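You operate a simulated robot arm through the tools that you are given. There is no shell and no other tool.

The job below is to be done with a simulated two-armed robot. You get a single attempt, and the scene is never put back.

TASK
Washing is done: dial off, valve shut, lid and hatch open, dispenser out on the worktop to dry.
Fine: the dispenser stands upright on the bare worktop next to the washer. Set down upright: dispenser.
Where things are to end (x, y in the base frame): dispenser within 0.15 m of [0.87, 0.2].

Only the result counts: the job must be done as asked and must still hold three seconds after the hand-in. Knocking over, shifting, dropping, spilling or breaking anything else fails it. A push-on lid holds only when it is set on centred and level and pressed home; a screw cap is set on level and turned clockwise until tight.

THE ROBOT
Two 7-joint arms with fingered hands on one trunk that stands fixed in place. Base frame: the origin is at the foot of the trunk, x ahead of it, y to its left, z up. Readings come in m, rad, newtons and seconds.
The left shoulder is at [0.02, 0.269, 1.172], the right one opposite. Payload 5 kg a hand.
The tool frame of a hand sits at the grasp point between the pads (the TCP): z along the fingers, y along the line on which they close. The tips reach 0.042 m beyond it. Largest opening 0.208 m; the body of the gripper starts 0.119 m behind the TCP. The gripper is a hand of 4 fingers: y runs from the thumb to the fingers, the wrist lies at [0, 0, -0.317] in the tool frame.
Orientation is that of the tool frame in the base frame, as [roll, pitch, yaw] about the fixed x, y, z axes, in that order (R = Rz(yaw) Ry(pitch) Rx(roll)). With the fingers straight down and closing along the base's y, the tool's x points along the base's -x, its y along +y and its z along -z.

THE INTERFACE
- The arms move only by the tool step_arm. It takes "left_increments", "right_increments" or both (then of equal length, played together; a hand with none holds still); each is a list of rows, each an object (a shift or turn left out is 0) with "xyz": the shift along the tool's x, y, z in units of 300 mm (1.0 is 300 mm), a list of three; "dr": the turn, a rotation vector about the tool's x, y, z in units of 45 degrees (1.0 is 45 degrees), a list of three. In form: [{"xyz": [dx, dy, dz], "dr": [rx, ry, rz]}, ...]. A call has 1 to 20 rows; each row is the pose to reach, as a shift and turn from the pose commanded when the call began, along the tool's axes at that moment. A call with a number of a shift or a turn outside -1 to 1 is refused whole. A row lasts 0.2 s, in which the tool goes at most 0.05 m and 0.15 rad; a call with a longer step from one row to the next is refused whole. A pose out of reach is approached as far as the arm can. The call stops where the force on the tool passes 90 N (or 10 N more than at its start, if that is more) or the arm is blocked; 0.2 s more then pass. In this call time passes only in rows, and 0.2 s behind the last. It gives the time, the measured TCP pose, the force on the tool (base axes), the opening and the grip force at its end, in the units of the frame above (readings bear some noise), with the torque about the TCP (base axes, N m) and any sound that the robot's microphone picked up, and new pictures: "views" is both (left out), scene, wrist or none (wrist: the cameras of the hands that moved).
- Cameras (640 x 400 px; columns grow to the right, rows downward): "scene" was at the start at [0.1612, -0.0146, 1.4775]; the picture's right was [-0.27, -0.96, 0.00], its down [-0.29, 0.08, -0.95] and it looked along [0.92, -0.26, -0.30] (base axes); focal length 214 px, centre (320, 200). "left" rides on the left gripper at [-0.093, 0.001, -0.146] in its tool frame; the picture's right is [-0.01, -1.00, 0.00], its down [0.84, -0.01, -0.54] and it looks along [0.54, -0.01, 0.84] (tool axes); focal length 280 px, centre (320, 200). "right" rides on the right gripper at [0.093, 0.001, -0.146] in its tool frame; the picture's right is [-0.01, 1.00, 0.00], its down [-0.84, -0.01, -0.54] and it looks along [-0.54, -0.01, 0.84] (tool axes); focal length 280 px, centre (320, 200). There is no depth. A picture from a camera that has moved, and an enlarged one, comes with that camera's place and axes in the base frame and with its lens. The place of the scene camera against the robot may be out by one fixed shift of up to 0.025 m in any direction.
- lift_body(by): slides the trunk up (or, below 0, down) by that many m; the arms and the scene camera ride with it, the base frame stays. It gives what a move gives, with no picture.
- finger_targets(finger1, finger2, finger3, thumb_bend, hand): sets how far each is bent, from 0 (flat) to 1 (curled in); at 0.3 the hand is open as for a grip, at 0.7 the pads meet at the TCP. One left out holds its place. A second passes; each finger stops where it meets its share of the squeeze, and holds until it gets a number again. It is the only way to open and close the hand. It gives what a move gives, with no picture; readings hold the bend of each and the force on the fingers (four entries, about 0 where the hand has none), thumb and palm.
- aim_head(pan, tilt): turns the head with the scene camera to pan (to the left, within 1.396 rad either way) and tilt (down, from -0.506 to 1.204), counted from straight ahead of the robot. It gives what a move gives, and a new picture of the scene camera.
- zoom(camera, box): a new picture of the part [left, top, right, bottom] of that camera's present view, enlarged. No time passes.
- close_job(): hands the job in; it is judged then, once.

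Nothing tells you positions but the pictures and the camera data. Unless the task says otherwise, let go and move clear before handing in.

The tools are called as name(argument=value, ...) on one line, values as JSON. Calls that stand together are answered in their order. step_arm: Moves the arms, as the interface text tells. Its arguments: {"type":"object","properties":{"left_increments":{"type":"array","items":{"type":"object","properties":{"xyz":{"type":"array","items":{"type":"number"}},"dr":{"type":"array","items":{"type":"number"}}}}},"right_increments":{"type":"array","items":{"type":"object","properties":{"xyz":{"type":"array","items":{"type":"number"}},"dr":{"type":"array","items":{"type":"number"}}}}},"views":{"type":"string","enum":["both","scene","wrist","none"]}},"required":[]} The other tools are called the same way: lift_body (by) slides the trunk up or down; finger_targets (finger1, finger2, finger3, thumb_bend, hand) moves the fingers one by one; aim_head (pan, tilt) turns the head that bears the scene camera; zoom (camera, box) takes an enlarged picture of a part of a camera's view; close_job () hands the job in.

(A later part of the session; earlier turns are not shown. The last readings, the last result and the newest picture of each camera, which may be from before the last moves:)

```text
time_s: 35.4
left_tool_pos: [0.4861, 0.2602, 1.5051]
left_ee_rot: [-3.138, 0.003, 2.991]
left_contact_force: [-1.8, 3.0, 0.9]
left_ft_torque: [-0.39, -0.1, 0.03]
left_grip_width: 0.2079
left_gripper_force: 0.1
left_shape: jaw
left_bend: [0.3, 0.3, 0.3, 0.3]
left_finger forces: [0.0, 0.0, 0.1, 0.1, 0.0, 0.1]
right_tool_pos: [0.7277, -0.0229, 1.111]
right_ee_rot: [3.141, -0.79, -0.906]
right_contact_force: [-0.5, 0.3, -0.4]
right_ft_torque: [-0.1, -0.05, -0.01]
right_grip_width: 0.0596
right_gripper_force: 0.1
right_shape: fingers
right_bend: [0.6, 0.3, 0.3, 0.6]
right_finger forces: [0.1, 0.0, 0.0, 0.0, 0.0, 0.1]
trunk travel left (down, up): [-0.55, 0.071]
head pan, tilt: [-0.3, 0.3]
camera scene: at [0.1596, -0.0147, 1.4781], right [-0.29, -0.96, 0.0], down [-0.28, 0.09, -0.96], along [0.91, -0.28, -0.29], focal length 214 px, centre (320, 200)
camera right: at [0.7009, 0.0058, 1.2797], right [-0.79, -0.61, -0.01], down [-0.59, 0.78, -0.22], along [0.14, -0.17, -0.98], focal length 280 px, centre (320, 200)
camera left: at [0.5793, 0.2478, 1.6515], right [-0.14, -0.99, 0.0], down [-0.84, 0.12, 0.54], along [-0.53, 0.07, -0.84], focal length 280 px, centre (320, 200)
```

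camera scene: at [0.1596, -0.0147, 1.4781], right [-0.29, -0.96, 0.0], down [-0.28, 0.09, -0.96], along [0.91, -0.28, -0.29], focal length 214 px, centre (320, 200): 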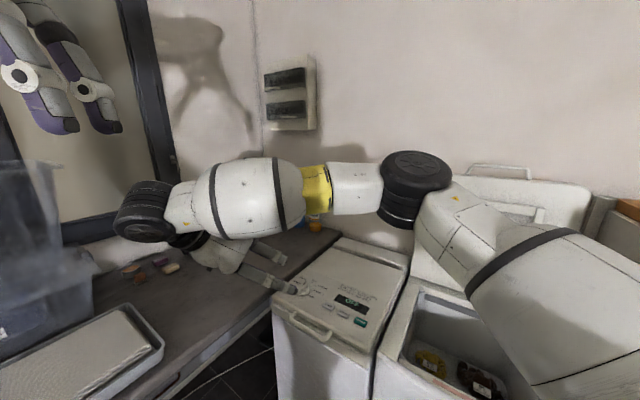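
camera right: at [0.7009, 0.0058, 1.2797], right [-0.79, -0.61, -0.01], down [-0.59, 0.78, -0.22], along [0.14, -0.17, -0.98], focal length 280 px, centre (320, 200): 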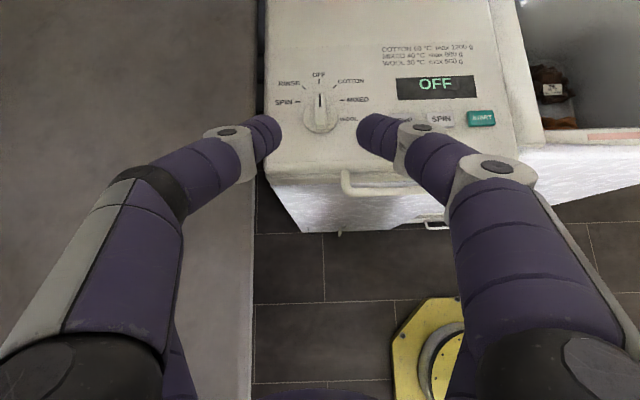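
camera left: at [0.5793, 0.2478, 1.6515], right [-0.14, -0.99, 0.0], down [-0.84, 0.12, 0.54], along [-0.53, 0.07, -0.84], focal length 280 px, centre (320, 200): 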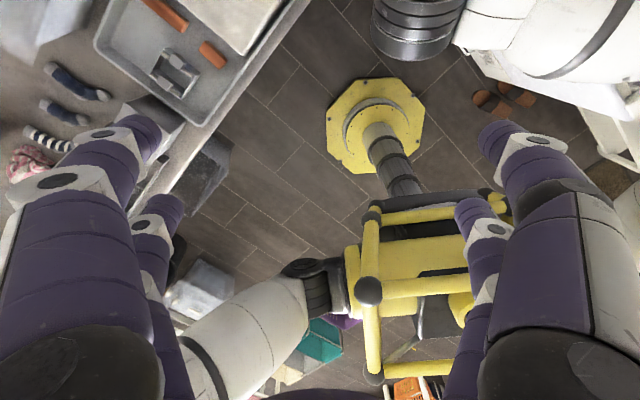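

I'll finish levelling the hand to point horizontally at the washer, about 12 cm in front of the handle.

step_arm(right_increments=[{"xyz": [-0.087, 0.064, 0.055], "dr": [0, 0.166, 0]}, {"xyz": [-0.174, 0.128, 0.11], "dr": [0, 0.333, 0]}, {"xyz": [-0.26, 0.192, 0.166], "dr": [0, 0.5, 0]}, {"xyz": [-0.347, 0.256, 0.221], "dr": [0, 0.666, 0]}, {"xyz": [-0.434, 0.32, 0.276], "dr": [0, 0.833, 0]}, {"xyz": [-0.521, 0.384, 0.331], "dr": [0, 1.0, 0]}], views="both")

```text
time_s: 36.8
left_tool_pos: [0.4879, 0.2583, 1.5043]
left_ee_rot: [-3.14, 0.001, 2.99]
left_contact_force: [-0.3, 0.6, 0.2]
left_ft_torque: [-0.07, -0.07, 0.01]
left_grip_width: 0.2078
left_gripper_force: 0.0
left_shape: jaw
left_bend: [0.3, 0.3, 0.3, 0.3]
left_finger forces: [0.1, 0.0, 0.0, 0.0, 0.1, 0.0]
right_tool_pos: [0.666, -0.1581, 0.971]
right_ee_rot: [-2.744, -1.446, -1.419]
right_contact_force: [-1.1, 0.7, 0.5]
right_ft_torque: [0.04, 0.0, 0.03]
right_grip_width: 0.0602
right_gripper_force: 0.2
right_shape: fingers
right_bend: [0.6, 0.3, 0.3, 0.6]
right_finger forces: [0.0, 0.0, 0.1, 0.1, 0.0, 0.0]
right hand out of reach, approached as far as the arm can: row 6
trunk travel left (down, up): [-0.55, 0.071]
head pan, tilt: [-0.3, 0.3]
stopped in row 6 (right hand): the arm was blocked; the commanded pose is now the measured one
camera scene: at [0.1599, -0.0162, 1.478], right [-0.3, -0.96, 0.0], down [-0.28, 0.09, -0.96], along [0.91, -0.28, -0.3], focal length 214 px, centre (320, 200)
camera right: at [0.5897, -0.0473, 1.0792], right [-0.85, -0.52, -0.06], down [-0.29, 0.56, -0.77], along [0.44, -0.64, -0.63], focal length 280 px, centre (320, 200)
```

scene: 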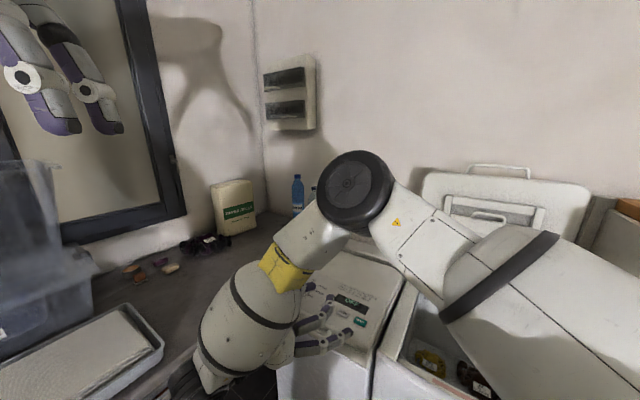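
right: 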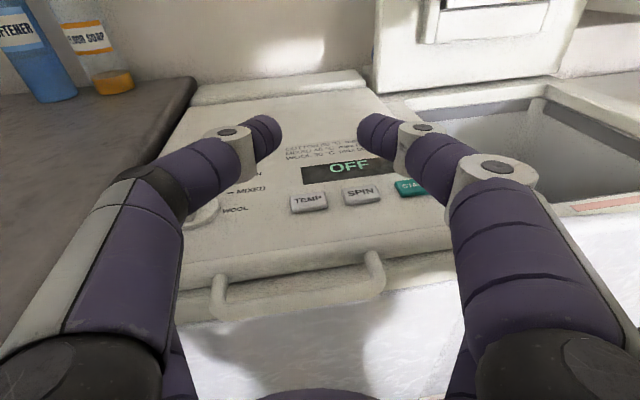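

The right arm is at its limit here, though the view is great: the handle's bar mid is about (0.687, -0.147, 0.86), 14 cm long and standing out 3 cm. I'll zoom to see its gap and edge.

zoom(camera="right", box=[180, 220, 420, 370])

```text
2.67 times, centred on (300, 295) of right
camera zoom: at [0.5897, -0.0473, 1.0792], right [-0.85, -0.52, -0.06], down [-0.29, 0.56, -0.77], along [0.44, -0.64, -0.63], focal length 748 px, centre (373, -53)
```

zoom: 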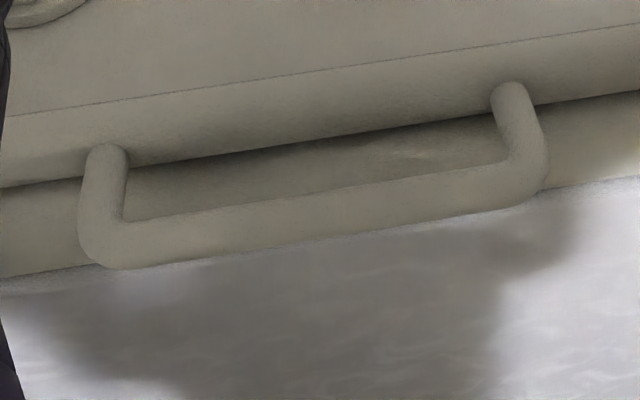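

Fingers hooking under the bar from the front suits the left arm better. First I'll retract the right hand up and away.

step_arm(right_increments=[{"xyz": [0.15, 0, 0], "dr": [0, -0.1, 0]}, {"xyz": [0.3, 0, 0], "dr": [0, -0.25, 0]}, {"xyz": [0.45, 0, 0], "dr": [0, -0.4, 0]}, {"xyz": [0.6, 0, 0], "dr": [0, -0.55, 0]}, {"xyz": [0.75, 0.0, 0], "dr": [0, -0.7, 0]}, {"xyz": [0.85, 0.1, 0], "dr": [0, -0.85, 0]}, {"xyz": [0.85, 0.2, 0], "dr": [0, -1.0, 0]}], left_increments=[{"dr": [0, 0, 0.15]}, {"dr": [0, 0, 0.3]}, {"dr": [0, 0, 0.45]}, {"dr": [0, 0, 0.6]}, {"dr": [0, 0, 0.75]}, {"dr": [0, 0, 0.9]}, {"dr": [0, 0, 0.954]}], views="scene")

```text
time_s: 38.4
left_tool_pos: [0.4879, 0.2553, 1.5051]
left_ee_rot: [-3.141, 0.0, 2.238]
left_contact_force: [0.4, -1.4, -0.4]
left_ft_torque: [0.19, 0.07, 0.03]
left_grip_width: 0.2079
left_gripper_force: 0.1
left_shape: jaw
left_bend: [0.3, 0.3, 0.3, 0.3]
left_finger forces: [0.0, 0.0, 0.0, 0.0, 0.0, 0.0]
right_tool_pos: [0.6195, -0.222, 1.2211]
right_ee_rot: [-3.08, -0.669, -1.058]
right_contact_force: [1.3, -0.8, -0.5]
right_ft_torque: [0.06, 0.0, -0.05]
right_grip_width: 0.0604
right_gripper_force: 0.1
right_shape: fingers
right_bend: [0.6, 0.3, 0.3, 0.6]
right_finger forces: [0.1, 0.0, 0.0, 0.0, 0.1, 0.1]
trunk travel left (down, up): [-0.55, 0.071]
head pan, tilt: [-0.3, 0.3]
camera scene: at [0.1611, -0.018, 1.4776], right [-0.3, -0.96, 0.0], down [-0.28, 0.09, -0.95], along [0.91, -0.28, -0.3], focal length 214 px, centre (320, 200)
```

scene: 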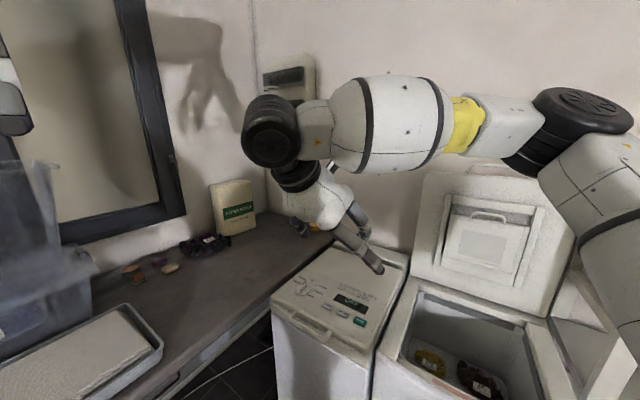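

Moving the right hand further clear first.

step_arm(right_increments=[{"xyz": [0.1, 0.08, 0.003], "dr": [0, -0.14, 0]}, {"xyz": [0.2, 0.16, 0.006], "dr": [0, -0.28, 0]}, {"xyz": [0.3, 0.24, 0.01], "dr": [0, -0.42, 0]}, {"xyz": [0.4, 0.32, 0.013], "dr": [0, -0.56, 0]}, {"xyz": [0.5, 0.4, 0.016], "dr": [0, -0.7, 0]}, {"xyz": [0.599, 0.475, 0.019], "dr": [0, -0.85, 0]}], views="scene")

```text
time_s: 39.8
left_tool_pos: [0.4878, 0.2558, 1.5049]
left_ee_rot: [-3.141, -0.002, 2.241]
left_contact_force: [-0.7, -2.1, -0.4]
left_ft_torque: [0.24, -0.1, 0.01]
left_grip_width: 0.208
left_gripper_force: 0.1
left_shape: jaw
left_bend: [0.3, 0.3, 0.3, 0.3]
left_finger forces: [0.0, 0.0, 0.1, 0.1, 0.0, 0.0]
right_tool_pos: [0.5697, -0.4222, 1.3208]
right_ee_rot: [-3.094, -0.004, -1.02]
right_contact_force: [0.5, -0.9, -0.4]
right_ft_torque: [0.11, 0.01, -0.01]
right_grip_width: 0.06
right_gripper_force: 0.0
right_shape: fingers
right_bend: [0.6, 0.3, 0.3, 0.6]
right_finger forces: [0.0, 0.1, 0.0, 0.0, 0.0, 0.0]
trunk travel left (down, up): [-0.55, 0.071]
head pan, tilt: [-0.3, 0.3]
camera scene: at [0.1602, -0.0182, 1.4778], right [-0.3, -0.96, 0.0], down [-0.28, 0.09, -0.96], along [0.91, -0.28, -0.3], focal length 214 px, centre (320, 200)
```

scene: 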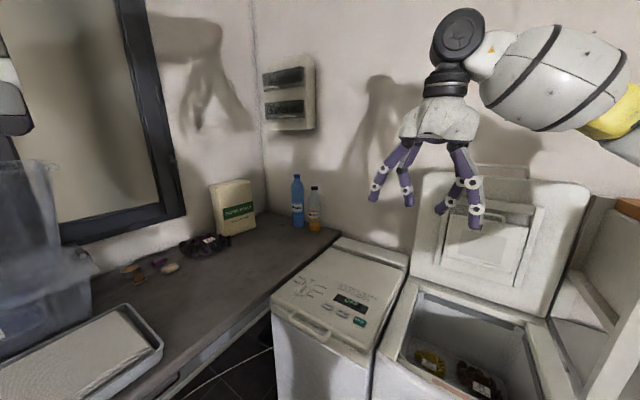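

Now the left hand: move forward-right and start tilting toward the washer front.

step_arm(left_increments=[{"xyz": [-0.099, -0.04, 0.106], "dr": [0, -0.125, 0]}, {"xyz": [-0.198, -0.079, 0.212], "dr": [0, -0.25, 0]}, {"xyz": [-0.296, -0.119, 0.319], "dr": [0, -0.375, 0]}, {"xyz": [-0.395, -0.159, 0.425], "dr": [0, -0.5, 0]}, {"xyz": [-0.494, -0.198, 0.531], "dr": [0, -0.625, 0]}, {"xyz": [-0.593, -0.238, 0.637], "dr": [0, -0.75, 0]}, {"xyz": [-0.691, -0.277, 0.744], "dr": [0, -0.875, 0]}, {"xyz": [-0.79, -0.317, 0.85], "dr": [0, -1.0, 0]}], views="both")

```text
time_s: 41.6
left_tool_pos: [0.5597, 0.0127, 1.2495]
left_ee_rot: [-3.139, 0.789, 2.241]
left_contact_force: [0.5, 1.0, 1.0]
left_ft_torque: [0.04, 0.09, -0.05]
left_grip_width: 0.2079
left_gripper_force: 0.1
left_shape: jaw
left_bend: [0.3, 0.3, 0.3, 0.3]
left_finger forces: [0.0, 0.1, 0.1, 0.0, 0.0, 0.1]
right_tool_pos: [0.5718, -0.4215, 1.3218]
right_ee_rot: [-3.094, -0.003, -1.022]
right_contact_force: [1.3, 0.1, 0.0]
right_ft_torque: [0.01, 0.08, -0.01]
right_grip_width: 0.06
right_gripper_force: 0.1
right_shape: fingers
right_bend: [0.6, 0.3, 0.3, 0.6]
right_finger forces: [0.1, 0.0, 0.1, 0.1, 0.0, 0.1]
trunk travel left (down, up): [-0.55, 0.071]
head pan, tilt: [-0.3, 0.3]
camera scene: at [0.161, -0.0169, 1.4777], right [-0.3, -0.96, 0.0], down [-0.28, 0.09, -0.96], along [0.91, -0.28, -0.3], focal length 214 px, centre (320, 200)
camera left: at [0.5382, 0.0419, 1.4184], right [-0.78, -0.63, 0.01], down [-0.62, 0.76, -0.22], along [0.13, -0.18, -0.98], focal length 280 px, centre (320, 200)
```

scene: 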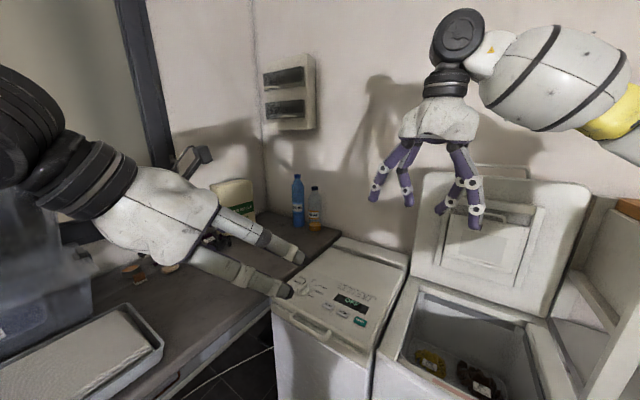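
left: 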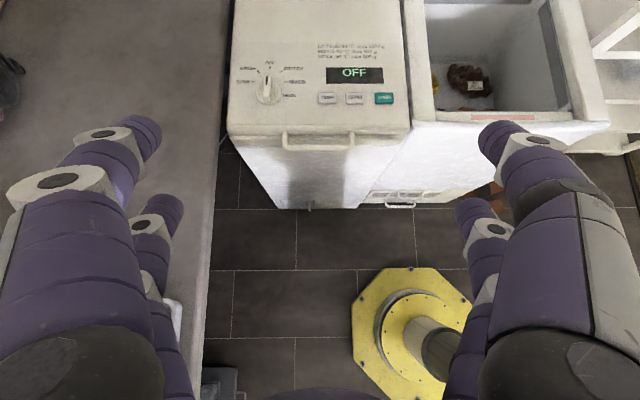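

Continue tilting to horizontal and descend in front of the washer; then half-close the left fingers so they fit under the handle's bar.

step_arm(left_increments=[{"xyz": [0.08, 0, 0.123], "dr": [0, -0.143, 0]}, {"xyz": [0.159, 0, 0.245], "dr": [0, -0.286, 0]}, {"xyz": [0.239, 0, 0.368], "dr": [0, -0.43, 0]}, {"xyz": [0.318, 0, 0.491], "dr": [0, -0.57, 0]}, {"xyz": [0.398, 0, 0.614], "dr": [0, -0.714, 0]}, {"xyz": [0.477, 0, 0.736], "dr": [0, -0.857, 0]}, {"xyz": [0.557, 0, 0.859], "dr": [0, -1.0, 0]}], views="none")

finger_targets(hand="left", finger1=0.58, finger2=0.58, finger3=0.58, thumb_bend=0.58)

zoom(camera="left", box=[0, 0, 640, 400])

zoom(camera="scene", box=[100, 200, 420, 400])

```text
time_s: 42.8
left_tool_pos: [0.5888, -0.0356, 1.2486]
left_ee_rot: [1.823, 1.29, 0.963]
left_contact_force: [3.0, 0.5, -2.9]
left_ft_torque: [-0.39, -0.25, -0.4]
left_grip_width: 0.2078
left_gripper_force: 0.2
left_shape: jaw
left_bend: [0.3, 0.3, 0.3, 0.3]
left_finger forces: [0.0, 0.1, 0.0, 0.1, 0.0, 0.0]
right_tool_pos: [0.5625, -0.438, 1.319]
right_ee_rot: [-3.08, 0.004, -1.019]
right_contact_force: [0.6, -0.7, 1.0]
right_ft_torque: [0.11, 0.18, 0.0]
right_grip_width: 0.0604
right_gripper_force: 0.1
right_shape: fingers
right_bend: [0.6, 0.3, 0.3, 0.6]
right_finger forces: [0.0, 0.0, 0.0, 0.0, 0.1, 0.0]
trunk travel left (down, up): [-0.55, 0.071]
head pan, tilt: [-0.3, 0.3]
stopped in row 5 (left hand): the arm was blocked; the commanded pose is now the measured one
```

```text
time_s: 43.8
left_tool_pos: [0.586, -0.0321, 1.2492]
left_ee_rot: [1.815, 1.289, 0.956]
left_contact_force: [2.2, -14.5, 11.5]
left_ft_torque: [2.05, 1.34, 1.59]
left_grip_width: 0.0763
left_gripper_force: 0.0
left_shape: fingers
left_bend: [0.57, 0.57, 0.57, 0.57]
left_finger forces: [0.0, 0.0, 0.0, 0.0, 0.0, 0.0]
right_tool_pos: [0.5604, -0.4348, 1.322]
right_ee_rot: [-3.079, 0.001, -1.018]
right_contact_force: [-1.4, 0.5, -1.0]
right_ft_torque: [0.0, -0.24, 0.04]
right_grip_width: 0.0601
right_gripper_force: 0.1
right_shape: fingers
right_bend: [0.6, 0.3, 0.3, 0.6]
right_finger forces: [0.0, 0.1, 0.1, 0.0, 0.0, 0.1]
trunk travel left (down, up): [-0.55, 0.071]
head pan, tilt: [-0.3, 0.3]
```

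```text
1.00 times, centred on (320, 200) of left (not enlarged: the box is as wide or as high as the picture)
camera zoom: at [0.4765, 0.0562, 1.3481], right [-0.74, -0.62, -0.25], down [-0.23, 0.59, -0.78], along [0.63, -0.52, -0.58], focal length 280 px, centre (320, 200)
```

zoom: 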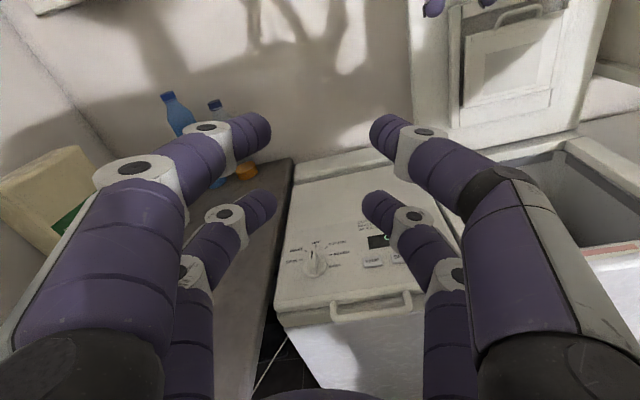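

```text
2.00 times, centred on (260, 300) of scene
camera zoom: at [0.1494, -0.0351, 1.4794], right [-0.29, -0.96, -0.02], down [-0.27, 0.1, -0.96], along [0.92, -0.28, -0.29], focal length 429 px, centre (440, 0)
```

zoom: 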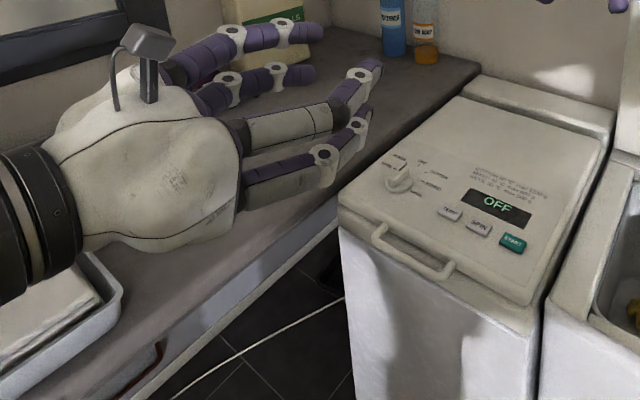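

The left arm got blocked early (forces ~18 N). I'll look left to see what it touches before backing off.

aim_head(pan=0.7, tilt=0.35)

zoom(camera="right", box=[0, 0, 640, 400])

```text
time_s: 45.0
left_tool_pos: [0.5853, -0.0341, 1.2483]
left_ee_rot: [1.815, 1.289, 0.951]
left_contact_force: [0.5, -1.6, -0.8]
left_ft_torque: [-0.1, -0.12, 0.07]
left_grip_width: 0.0765
left_gripper_force: 0.1
left_shape: fingers
left_bend: [0.57, 0.57, 0.57, 0.57]
left_finger forces: [0.1, 0.0, 0.0, 0.0, 0.0, 0.0]
right_tool_pos: [0.5576, -0.436, 1.3218]
right_ee_rot: [-3.079, 0.0, -1.018]
right_contact_force: [0.0, 0.1, 0.0]
right_ft_torque: [-0.06, 0.01, -0.06]
right_grip_width: 0.0602
right_gripper_force: 0.0
right_shape: fingers
right_bend: [0.6, 0.3, 0.3, 0.6]
right_finger forces: [0.0, 0.1, 0.0, 0.0, 0.0, 0.0]
trunk travel left (down, up): [-0.55, 0.071]
head pan, tilt: [0.7, 0.351]
camera scene: at [0.131, 0.0523, 1.4757], right [0.64, -0.77, 0.0], down [-0.25, -0.21, -0.94], along [0.72, 0.61, -0.33], focal length 214 px, centre (320, 200)
```

scene: 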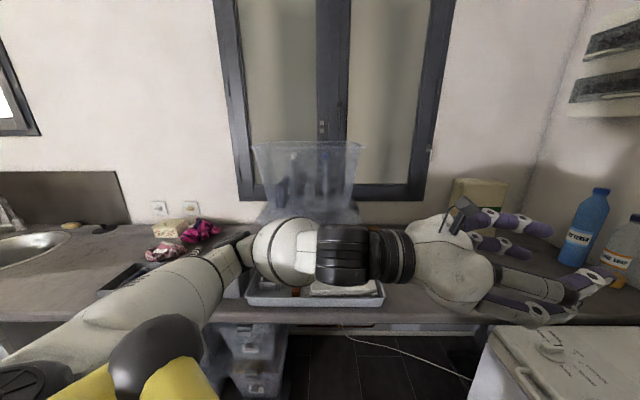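

```text
1.00 times, centred on (320, 200) of right (not enlarged: the box is as wide or as high as the picture)
camera zoom: at [0.5981, -0.5215, 1.4671], right [-0.86, -0.51, -0.06], down [-0.46, 0.71, 0.54], along [-0.23, 0.49, -0.84], focal length 280 px, centre (320, 200)
```

zoom: 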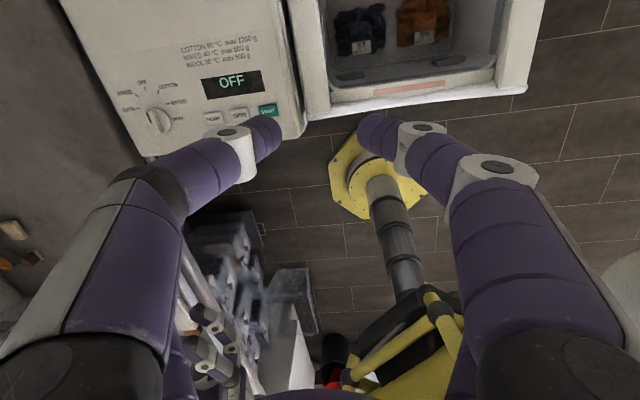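

Both arms dislike a fully horizontal pose so close in. New plan: right hand pinches the handle bar from above and rides the lid's arc. First the left hand goes back out of the way.

step_arm(left_increments=[{"xyz": [-0.084, 0.063, -0.11], "dr": [0, 0.125, 0]}, {"xyz": [-0.168, 0.126, -0.22], "dr": [0, 0.25, 0]}, {"xyz": [-0.252, 0.189, -0.33], "dr": [0, 0.375, 0]}, {"xyz": [-0.336, 0.252, -0.44], "dr": [0, 0.5, 0]}, {"xyz": [-0.42, 0.314, -0.55], "dr": [0, 0.625, 0]}, {"xyz": [-0.503, 0.377, -0.66], "dr": [0, 0.75, 0]}, {"xyz": [-0.587, 0.44, -0.77], "dr": [0, 0.875, 0]}, {"xyz": [-0.671, 0.503, -0.88], "dr": [0, 1.0, 0]}], views="scene")

```text
time_s: 46.8
left_tool_pos: [0.5075, 0.2301, 1.4869]
left_ee_rot: [2.825, 0.683, 2.061]
left_contact_force: [-0.5, 0.3, 0.3]
left_ft_torque: [0.1, -0.05, 0.09]
left_grip_width: 0.0761
left_gripper_force: 0.1
left_shape: fingers
left_bend: [0.57, 0.57, 0.57, 0.57]
left_finger forces: [0.0, 0.0, 0.0, 0.0, 0.0, 0.0]
right_tool_pos: [0.5673, -0.422, 1.3214]
right_ee_rot: [-3.091, -0.006, -1.018]
right_contact_force: [-1.3, -1.2, 0.2]
right_ft_torque: [0.15, -0.17, 0.0]
right_grip_width: 0.0603
right_gripper_force: 0.1
right_shape: fingers
right_bend: [0.6, 0.3, 0.3, 0.6]
right_finger forces: [0.0, 0.0, 0.1, 0.1, 0.1, 0.1]
trunk travel left (down, up): [-0.55, 0.071]
head pan, tilt: [0.7, 0.351]
camera scene: at [0.141, 0.0697, 1.4734], right [0.64, -0.77, 0.0], down [-0.26, -0.22, -0.94], along [0.72, 0.61, -0.34], focal length 214 px, centre (320, 200)
```

scene: 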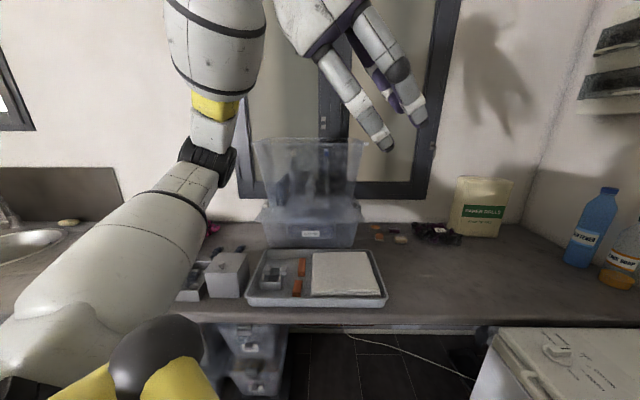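

I'll check that nothing on the worktop was shifted by comparing with the earlier view.

aim_head(pan=0.6, tilt=0.9)

```text
time_s: 47.8
left_tool_pos: [0.5099, 0.2305, 1.4858]
left_ee_rot: [2.826, 0.687, 2.063]
left_contact_force: [0.5, 0.7, 0.3]
left_ft_torque: [0.01, 0.05, -0.03]
left_grip_width: 0.0761
left_gripper_force: 0.0
left_shape: fingers
left_bend: [0.57, 0.57, 0.57, 0.57]
left_finger forces: [0.0, 0.1, 0.0, 0.1, 0.0, 0.1]
right_tool_pos: [0.5694, -0.4196, 1.3218]
right_ee_rot: [-3.094, -0.005, -1.018]
right_contact_force: [0.3, -0.6, 0.2]
right_ft_torque: [-0.01, 0.06, 0.0]
right_grip_width: 0.0604
right_gripper_force: 0.0
right_shape: fingers
right_bend: [0.6, 0.3, 0.3, 0.6]
right_finger forces: [0.0, 0.0, 0.0, 0.1, 0.0, 0.1]
trunk travel left (down, up): [-0.55, 0.071]
head pan, tilt: [0.6, 0.901]
camera scene: at [0.1341, 0.0533, 1.4255], right [0.56, -0.83, 0.0], down [-0.65, -0.44, -0.62], along [0.51, 0.35, -0.78], focal length 214 px, centre (320, 200)
```

scene: 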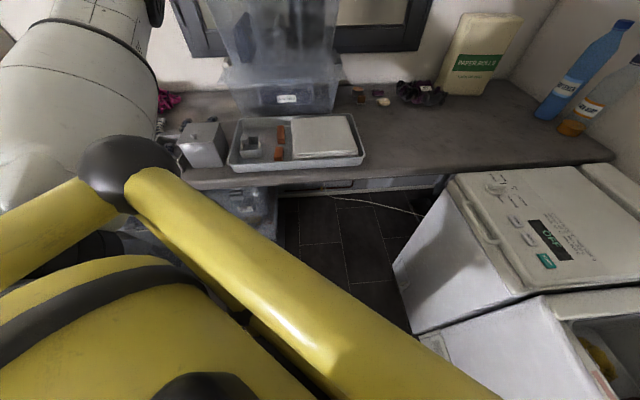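

Nothing was displaced. Now turn the right hand (fingers closing along the washer's depth) and bring it above the handle.

step_arm(right_increments=[{"xyz": [-0.04, -0.065, 0.055], "dr": [0, 0, 0.16]}, {"xyz": [-0.08, -0.13, 0.11], "dr": [0, 0, 0.32]}, {"xyz": [-0.12, -0.19, 0.166], "dr": [0, 0, 0.48]}, {"xyz": [-0.16, -0.255, 0.222], "dr": [0, 0, 0.64]}, {"xyz": [-0.2, -0.32, 0.277], "dr": [0, 0, 0.8]}, {"xyz": [-0.235, -0.38, 0.333], "dr": [0, 0, 0.95]}], views="none")

finger_targets(hand="right", finger1=0.55, finger2=0.55, finger3=0.65, thumb_bend=0.65)

```text
time_s: 49.2
left_tool_pos: [0.5109, 0.2318, 1.4859]
left_ee_rot: [2.826, 0.685, 2.065]
left_contact_force: [0.5, -0.2, -1.4]
left_ft_torque: [-0.04, 0.02, -0.06]
left_grip_width: 0.076
left_gripper_force: 0.0
left_shape: fingers
left_bend: [0.57, 0.57, 0.57, 0.57]
left_finger forces: [0.0, 0.0, 0.0, 0.0, 0.0, 0.0]
right_tool_pos: [0.634, -0.2977, 1.2249]
right_ee_rot: [-3.101, 0.027, -1.763]
right_contact_force: [-0.3, 0.1, 0.6]
right_ft_torque: [0.0, 0.04, 0.0]
right_grip_width: 0.0604
right_gripper_force: 0.1
right_shape: fingers
right_bend: [0.6, 0.3, 0.3, 0.6]
right_finger forces: [0.1, 0.0, 0.0, 0.0, 0.1, 0.0]
trunk travel left (down, up): [-0.55, 0.071]
head pan, tilt: [0.6, 0.901]
```

```text
time_s: 50.2
left_tool_pos: [0.5089, 0.2309, 1.486]
left_ee_rot: [2.826, 0.686, 2.062]
left_contact_force: [-0.4, 0.7, -0.1]
left_ft_torque: [0.01, 0.01, 0.02]
left_grip_width: 0.0761
left_gripper_force: 0.0
left_shape: fingers
left_bend: [0.57, 0.57, 0.57, 0.57]
left_finger forces: [0.1, 0.0, 0.0, 0.0, 0.0, 0.1]
right_tool_pos: [0.6341, -0.2983, 1.2253]
right_ee_rot: [-3.102, 0.028, -1.762]
right_contact_force: [0.0, -0.4, -0.8]
right_ft_torque: [-0.02, -0.01, 0.0]
right_grip_width: 0.0605
right_gripper_force: 0.0
right_shape: fingers
right_bend: [0.55, 0.55, 0.65, 0.65]
right_finger forces: [0.1, 0.0, 0.1, 0.1, 0.0, 0.0]
trunk travel left (down, up): [-0.55, 0.071]
head pan, tilt: [0.6, 0.901]
```

step_arm(right_increments=[{"xyz": [-0.09, -0.01, 0.128], "dr": [-0.006, 0.009, 0.15]}, {"xyz": [-0.18, -0.02, 0.256], "dr": [-0.0125, 0.018, 0.3]}, {"xyz": [-0.271, -0.031, 0.384], "dr": [-0.019, 0.027, 0.45]}, {"xyz": [-0.361, -0.041, 0.511], "dr": [-0.025, 0.036, 0.6]}, {"xyz": [-0.452, -0.052, 0.639], "dr": [-0.031, 0.045, 0.75]}, {"xyz": [-0.542, -0.062, 0.767], "dr": [-0.0376, 0.0534, 0.898]}], views="wrist")

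aim_head(pan=-0.25, tilt=0.7)

zoom(camera="scene", box=[240, 80, 400, 180])

```text
time_s: 51.6
left_tool_pos: [0.5101, 0.2319, 1.4847]
left_ee_rot: [2.828, 0.683, 2.066]
left_contact_force: [0.6, 0.8, 0.7]
left_ft_torque: [-0.07, 0.01, -0.1]
left_grip_width: 0.076
left_gripper_force: 0.0
left_shape: fingers
left_bend: [0.57, 0.57, 0.57, 0.57]
left_finger forces: [0.0, 0.0, 0.1, 0.0, 0.0, 0.1]
right_tool_pos: [0.6941, -0.1372, 1.0026]
right_ee_rot: [3.141, -0.001, -2.471]
right_contact_force: [2.0, 0.1, 1.7]
right_ft_torque: [0.04, 0.07, -0.01]
right_grip_width: 0.0608
right_gripper_force: 0.0
right_shape: fingers
right_bend: [0.55, 0.55, 0.65, 0.65]
right_finger forces: [0.1, 0.0, 0.0, 0.0, 0.0, 0.0]
trunk travel left (down, up): [-0.55, 0.071]
head pan, tilt: [0.6, 0.901]
camera right: at [0.6195, -0.1941, 1.1484], right [-0.61, 0.79, 0.0], down [0.67, 0.51, 0.54], along [0.43, 0.33, -0.84], focal length 280 px, centre (320, 200)
```

right: 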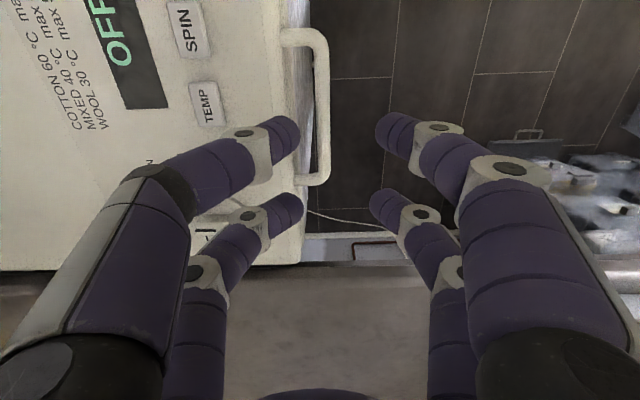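

```text
time_s: 52.8
left_tool_pos: [0.5097, 0.231, 1.4857]
left_ee_rot: [2.826, 0.683, 2.061]
left_contact_force: [0.1, 0.1, 0.3]
left_ft_torque: [0.02, 0.02, 0.01]
left_grip_width: 0.0763
left_gripper_force: 0.0
left_shape: fingers
left_bend: [0.57, 0.57, 0.57, 0.57]
left_finger forces: [0.0, 0.1, 0.0, 0.0, 0.0, 0.1]
right_tool_pos: [0.6941, -0.1369, 1.0018]
right_ee_rot: [3.14, 0.0, -2.471]
right_contact_force: [0.0, 0.2, 0.2]
right_ft_torque: [0.0, 0.0, 0.01]
right_grip_width: 0.0605
right_gripper_force: 0.1
right_shape: fingers
right_bend: [0.55, 0.55, 0.65, 0.65]
right_finger forces: [0.1, 0.0, 0.0, 0.0, 0.0, 0.0]
trunk travel left (down, up): [-0.55, 0.071]
head pan, tilt: [-0.25, 0.7]
camera scene: at [0.1538, -0.0101, 1.4417], right [-0.25, -0.97, 0.0], down [-0.62, 0.16, -0.76], along [0.74, -0.19, -0.64], focal length 214 px, centre (320, 200)
```

scene: 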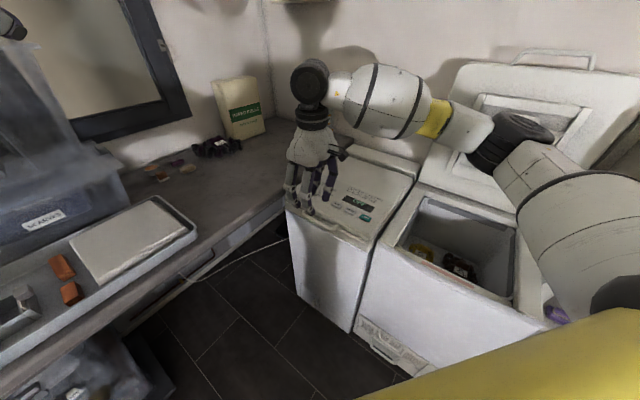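

```text
4.00 times, centred on (320, 130) of scene
camera zoom: at [0.1538, -0.0101, 1.4417], right [-0.25, -0.97, 0.0], down [-0.62, 0.16, -0.76], along [0.74, -0.19, -0.64], focal length 858 px, centre (320, 480)
```

zoom: 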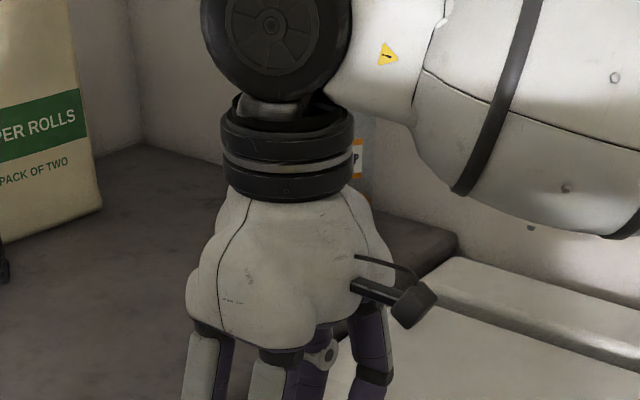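

zoom(camera="right", box=[220, 0, 460, 150])

zoom(camera="right", box=[220, 100, 460, 250])

```text
2.67 times, centred on (340, 75) of right
camera zoom: at [0.619, -0.1947, 1.1489], right [-0.61, 0.79, 0.0], down [0.67, 0.52, 0.54], along [0.42, 0.33, -0.84], focal length 748 px, centre (267, 533)
```

zoom: 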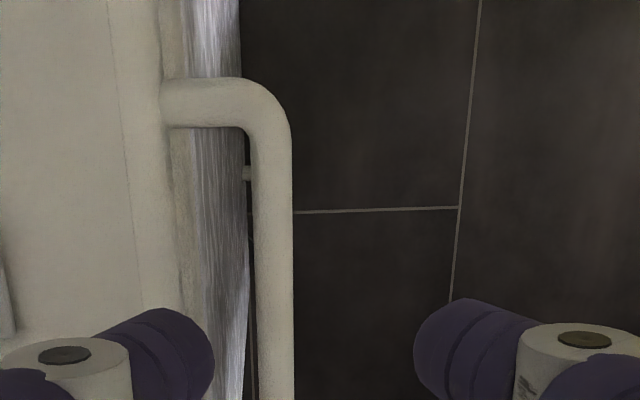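

```text
2.67 times, centred on (340, 175) of right
camera zoom: at [0.619, -0.1947, 1.1489], right [-0.61, 0.79, 0.0], down [0.67, 0.52, 0.54], along [0.42, 0.33, -0.84], focal length 748 px, centre (267, 267)
```

zoom: 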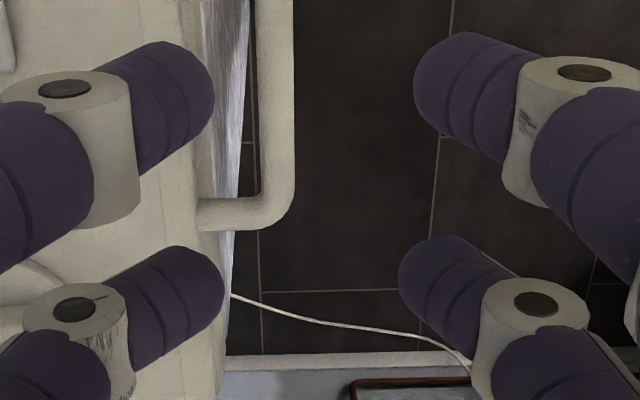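

Fingers slant inward about 31°, so a straight-down approach won't fit the gap behind the bar. Tilting the hand 35° toward the washer makes the thumb side vertical in the gap with the other fingers hooking beneath. I'll set that up above the handle.

finger_targets(hand="right", finger1=0.48, finger2=0.48)

step_arm(right_increments=[{"xyz": [0.006, 0.012, 0.03], "dr": [0.155, 0, 0]}, {"xyz": [0.012, 0.025, 0.06], "dr": [0.311, 0, 0]}, {"xyz": [0.018, 0.038, 0.1], "dr": [0.467, 0, 0]}, {"xyz": [0.025, 0.05, 0.13], "dr": [0.622, 0, 0]}, {"xyz": [0.031, 0.063, 0.163], "dr": [0.778, 0, 0]}], views="both")

zoom(camera="scene", box=[240, 120, 400, 220])

```text
time_s: 53.8
left_tool_pos: [0.5092, 0.2321, 1.4848]
left_ee_rot: [2.826, 0.683, 2.064]
left_contact_force: [-0.1, -0.6, 0.0]
left_ft_torque: [0.0, 0.0, 0.0]
left_grip_width: 0.076
left_gripper_force: 0.0
left_shape: fingers
left_bend: [0.57, 0.57, 0.57, 0.57]
left_finger forces: [0.0, 0.1, 0.0, 0.0, 0.0, 0.1]
right_tool_pos: [0.6934, -0.1379, 1.0019]
right_ee_rot: [3.14, -0.002, -2.469]
right_contact_force: [0.4, -1.7, -0.9]
right_ft_torque: [-0.03, 0.01, 0.01]
right_grip_width: 0.0793
right_gripper_force: 0.0
right_shape: fingers
right_bend: [0.48, 0.48, 0.65, 0.65]
right_finger forces: [0.1, 0.0, 0.1, 0.0, 0.0, 0.1]
trunk travel left (down, up): [-0.55, 0.071]
head pan, tilt: [-0.25, 0.7]
```

```text
time_s: 55.0
left_tool_pos: [0.5089, 0.2332, 1.4853]
left_ee_rot: [2.826, 0.687, 2.063]
left_contact_force: [0.1, 1.7, -0.8]
left_ft_torque: [-0.06, 0.02, -0.03]
left_grip_width: 0.0757
left_gripper_force: 0.0
left_shape: fingers
left_bend: [0.57, 0.57, 0.57, 0.57]
left_finger forces: [0.0, 0.0, 0.1, 0.0, 0.0, 0.0]
right_tool_pos: [0.675, -0.1285, 0.9535]
right_ee_rot: [-2.528, 0.0, -2.47]
right_contact_force: [0.1, 0.1, 0.2]
right_ft_torque: [0.03, 0.0, -0.05]
right_grip_width: 0.0791
right_gripper_force: 0.1
right_shape: fingers
right_bend: [0.48, 0.48, 0.65, 0.65]
right_finger forces: [0.0, 0.0, 0.2, 0.1, 0.0, 0.0]
trunk travel left (down, up): [-0.55, 0.071]
head pan, tilt: [-0.25, 0.7]
camera scene: at [0.1538, -0.0096, 1.4417], right [-0.25, -0.97, 0.0], down [-0.62, 0.16, -0.76], along [0.74, -0.19, -0.64], focal length 214 px, centre (320, 200)
camera right: at [0.5472, -0.1195, 1.0724], right [-0.5, 0.65, -0.57], down [0.47, 0.76, 0.45], along [0.73, -0.05, -0.69], focal length 280 px, centre (320, 200)
```

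scene: 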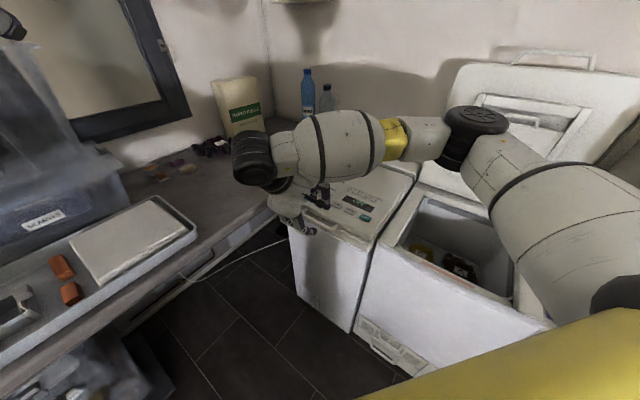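
right: 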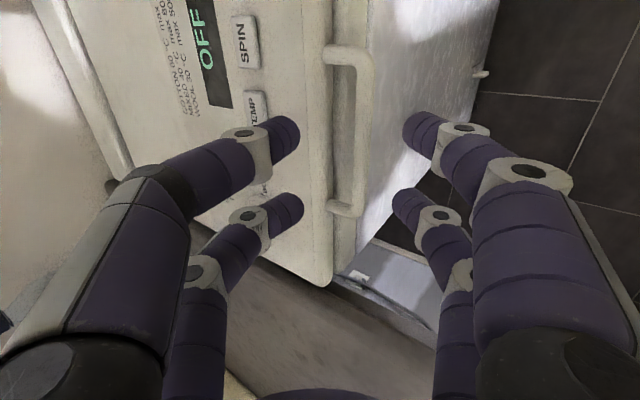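

```text
4.00 times, centred on (320, 170) of scene
camera zoom: at [0.1538, -0.0096, 1.4417], right [-0.25, -0.97, 0.0], down [-0.62, 0.16, -0.76], along [0.74, -0.19, -0.64], focal length 858 px, centre (320, 320)
```

zoom: 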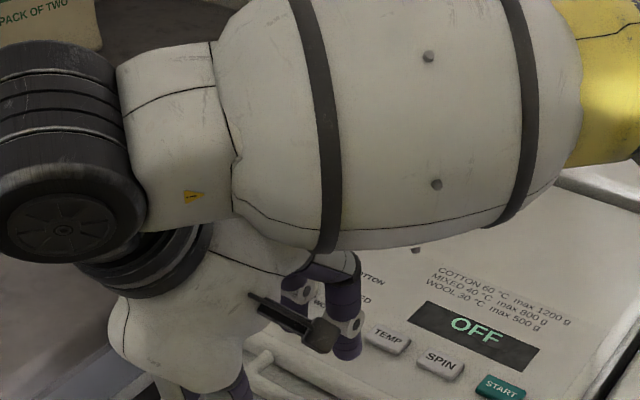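

Good alignment. Lowering straight down 5 cm first and checking.

step_arm(right_increments=[{"xyz": [0, 0.032, 0.0455]}, {"xyz": [0, 0.064, 0.091]}, {"xyz": [0, 0.0956, 0.1365]}], views="wrist")

zoom(camera="right", box=[230, 60, 470, 210])

```text
time_s: 55.8
left_tool_pos: [0.5083, 0.2319, 1.4856]
left_ee_rot: [2.826, 0.686, 2.063]
left_contact_force: [0.5, 0.6, 0.2]
left_ft_torque: [-0.03, 0.01, 0.06]
left_grip_width: 0.0762
left_gripper_force: 0.0
left_shape: fingers
left_bend: [0.57, 0.57, 0.57, 0.57]
left_finger forces: [0.0, 0.0, 0.1, 0.0, 0.0, 0.0]
right_tool_pos: [0.6749, -0.1285, 0.903]
right_ee_rot: [-2.53, 0.0, -2.468]
right_contact_force: [-0.8, 0.3, 4.4]
right_ft_torque: [-0.29, -0.06, -0.03]
right_grip_width: 0.0808
right_gripper_force: 2.1
right_shape: fingers
right_bend: [0.48, 0.48, 0.65, 0.65]
right_finger forces: [0.1, 0.1, 0.0, 0.1, 4.7, 0.0]
trunk travel left (down, up): [-0.55, 0.071]
head pan, tilt: [-0.25, 0.7]
camera right: at [0.5468, -0.1197, 1.0228], right [-0.5, 0.65, -0.57], down [0.47, 0.76, 0.45], along [0.73, -0.05, -0.69], focal length 280 px, centre (320, 200)
```

right: 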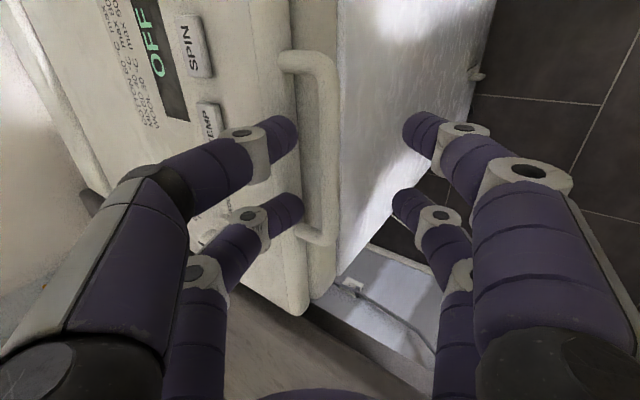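

```text
2.67 times, centred on (350, 135) of right
camera zoom: at [0.5468, -0.1197, 1.0228], right [-0.5, 0.65, -0.57], down [0.47, 0.76, 0.45], along [0.73, -0.05, -0.69], focal length 748 px, centre (240, 373)
```

zoom: 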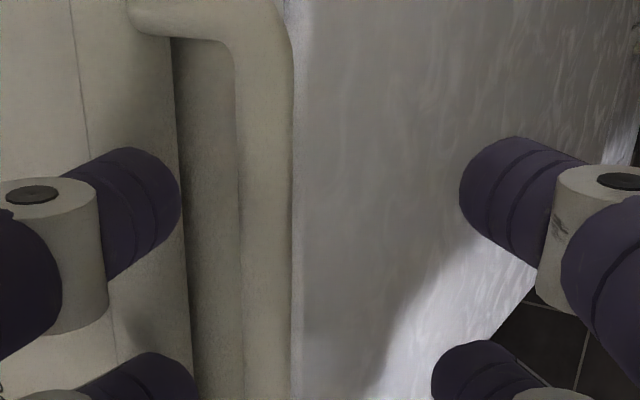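

The thumb's tip touches the lid's front edge (5 N). I'll lift a touch, shift 10 mm toward the front and go down into the gap.

step_arm(right_increments=[{"xyz": [0, -0.0097, -0.0137]}, {"xyz": [0, 0.0177, -0.0327]}, {"xyz": [0, 0.056, 0.022]}], views="wrist")

zoom(camera="right", box=[230, 60, 470, 210])

```text
time_s: 56.6
left_tool_pos: [0.5098, 0.2315, 1.4853]
left_ee_rot: [2.825, 0.686, 2.063]
left_contact_force: [-0.6, -0.4, -0.1]
left_ft_torque: [0.03, -0.01, 0.03]
left_grip_width: 0.076
left_gripper_force: 0.2
left_shape: fingers
left_bend: [0.57, 0.57, 0.57, 0.57]
left_finger forces: [0.1, 0.0, 0.0, 0.0, 0.0, 0.0]
right_tool_pos: [0.6683, -0.1209, 0.8885]
right_ee_rot: [-2.532, -0.001, -2.471]
right_contact_force: [3.5, -2.3, 3.9]
right_ft_torque: [-0.14, -0.04, 0.09]
right_grip_width: 0.0821
right_gripper_force: 2.4
right_shape: fingers
right_bend: [0.48, 0.48, 0.64, 0.64]
right_finger forces: [0.0, 0.1, 1.6, 0.1, 3.2, 0.0]
trunk travel left (down, up): [-0.55, 0.071]
head pan, tilt: [-0.25, 0.7]
camera right: at [0.5416, -0.113, 1.0072], right [-0.5, 0.65, -0.57], down [0.47, 0.76, 0.45], along [0.73, -0.05, -0.69], focal length 280 px, centre (320, 200)
```

right: 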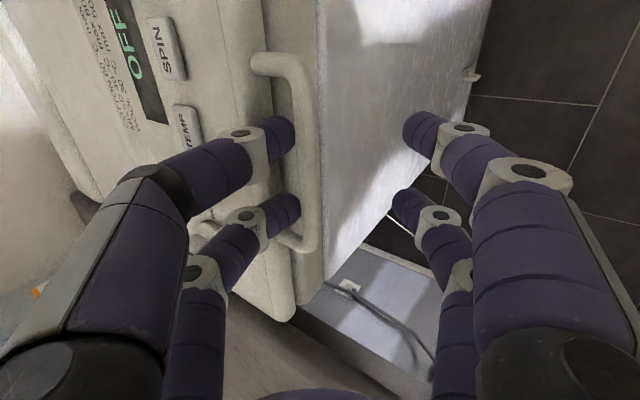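

```text
2.67 times, centred on (350, 135) of right
camera zoom: at [0.5416, -0.113, 1.0072], right [-0.5, 0.65, -0.57], down [0.47, 0.76, 0.45], along [0.73, -0.05, -0.69], focal length 748 px, centre (240, 373)
```

zoom: 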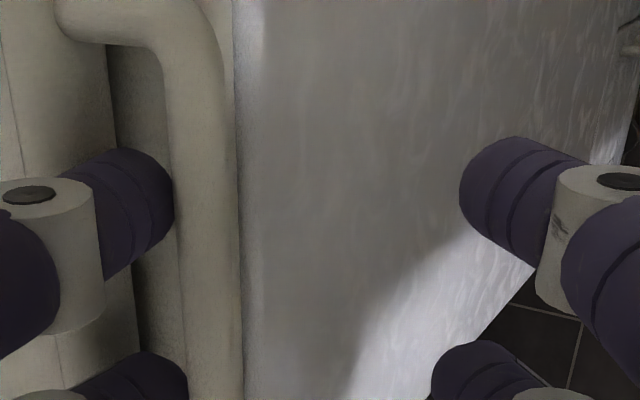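

The thumb is now in the gap, touching the bar's top. I'll ease back 4 mm and go another 16 mm down.

step_arm(right_increments=[{"xyz": [0, -0.011, 0.0077]}, {"xyz": [0, 0.004, 0.029]}, {"xyz": [0, 0.0197, 0.0513]}], views="wrist")

zoom(camera="right", box=[230, 60, 470, 210])

```text
time_s: 57.4
left_tool_pos: [0.509, 0.2312, 1.4861]
left_ee_rot: [2.825, 0.685, 2.063]
left_contact_force: [0.7, 0.8, 0.4]
left_ft_torque: [0.02, 0.02, 0.01]
left_grip_width: 0.0759
left_gripper_force: 0.0
left_shape: fingers
left_bend: [0.57, 0.57, 0.57, 0.57]
left_finger forces: [0.0, 0.0, 0.0, 0.0, 0.1, 0.0]
right_tool_pos: [0.6698, -0.1241, 0.8713]
right_ee_rot: [-2.531, -0.002, -2.47]
right_contact_force: [2.7, -2.1, 2.5]
right_ft_torque: [-0.11, -0.02, 0.11]
right_grip_width: 0.0824
right_gripper_force: 1.9
right_shape: fingers
right_bend: [0.48, 0.48, 0.65, 0.64]
right_finger forces: [0.1, 0.0, 0.4, 0.1, 4.0, 0.0]
trunk travel left (down, up): [-0.55, 0.071]
head pan, tilt: [-0.25, 0.7]
camera right: at [0.5437, -0.1155, 0.991], right [-0.5, 0.65, -0.57], down [0.47, 0.76, 0.45], along [0.73, -0.05, -0.69], focal length 280 px, centre (320, 200)
```

right: 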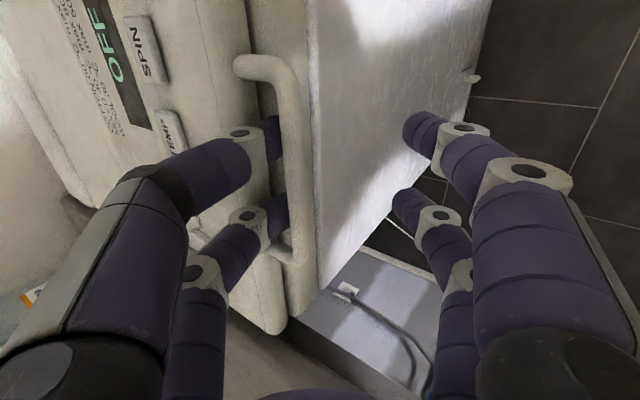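

```text
2.67 times, centred on (350, 135) of right
camera zoom: at [0.5437, -0.1155, 0.991], right [-0.5, 0.65, -0.57], down [0.47, 0.76, 0.45], along [0.73, -0.05, -0.69], focal length 748 px, centre (240, 373)
```

zoom: 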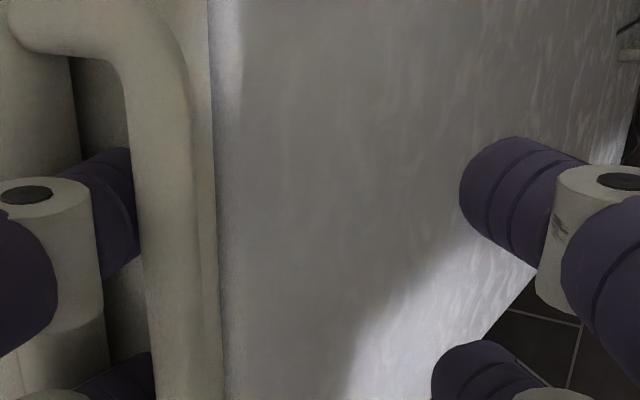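

The thumb and finger3 are behind the bar. Close finger1 and finger2 on its front side.

finger_targets(hand="right", finger1=0.76, finger2=0.76, finger3=0.7, thumb_bend=0.7)

zoom(camera="right", box=[160, 60, 480, 260])

```text
time_s: 58.4
left_tool_pos: [0.5107, 0.2303, 1.486]
left_ee_rot: [2.825, 0.686, 2.063]
left_contact_force: [-0.2, -0.1, -0.1]
left_ft_torque: [-0.05, 0.03, -0.04]
left_grip_width: 0.076
left_gripper_force: 0.0
left_shape: fingers
left_bend: [0.57, 0.57, 0.57, 0.57]
left_finger forces: [0.0, 0.1, 0.0, 0.1, 0.1, 0.1]
right_tool_pos: [0.6714, -0.1247, 0.8708]
right_ee_rot: [-2.532, -0.003, -2.47]
right_contact_force: [13.1, -17.3, 1.2]
right_ft_torque: [-0.28, 0.02, 0.24]
right_grip_width: 0.0164
right_gripper_force: 15.5
right_shape: fingers
right_bend: [0.75, 0.75, 0.66, 0.67]
right_finger forces: [3.0, 3.6, 7.3, 0.0, 16.9, 0.0]
trunk travel left (down, up): [-0.55, 0.071]
head pan, tilt: [-0.25, 0.7]
```

```text
2.00 times, centred on (320, 160) of right
camera zoom: at [0.5442, -0.1162, 0.9908], right [-0.5, 0.65, -0.57], down [0.47, 0.76, 0.45], along [0.73, -0.05, -0.69], focal length 561 px, centre (320, 280)
```

zoom: 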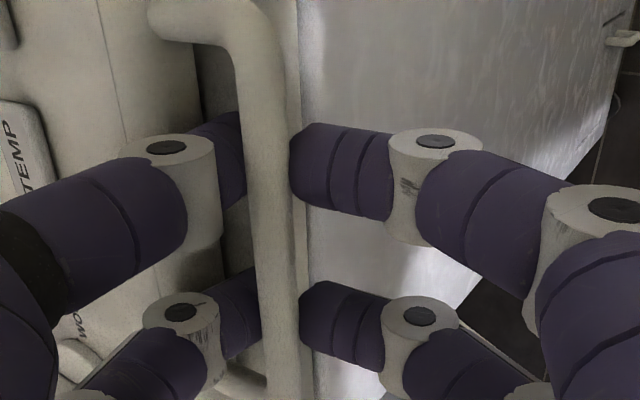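

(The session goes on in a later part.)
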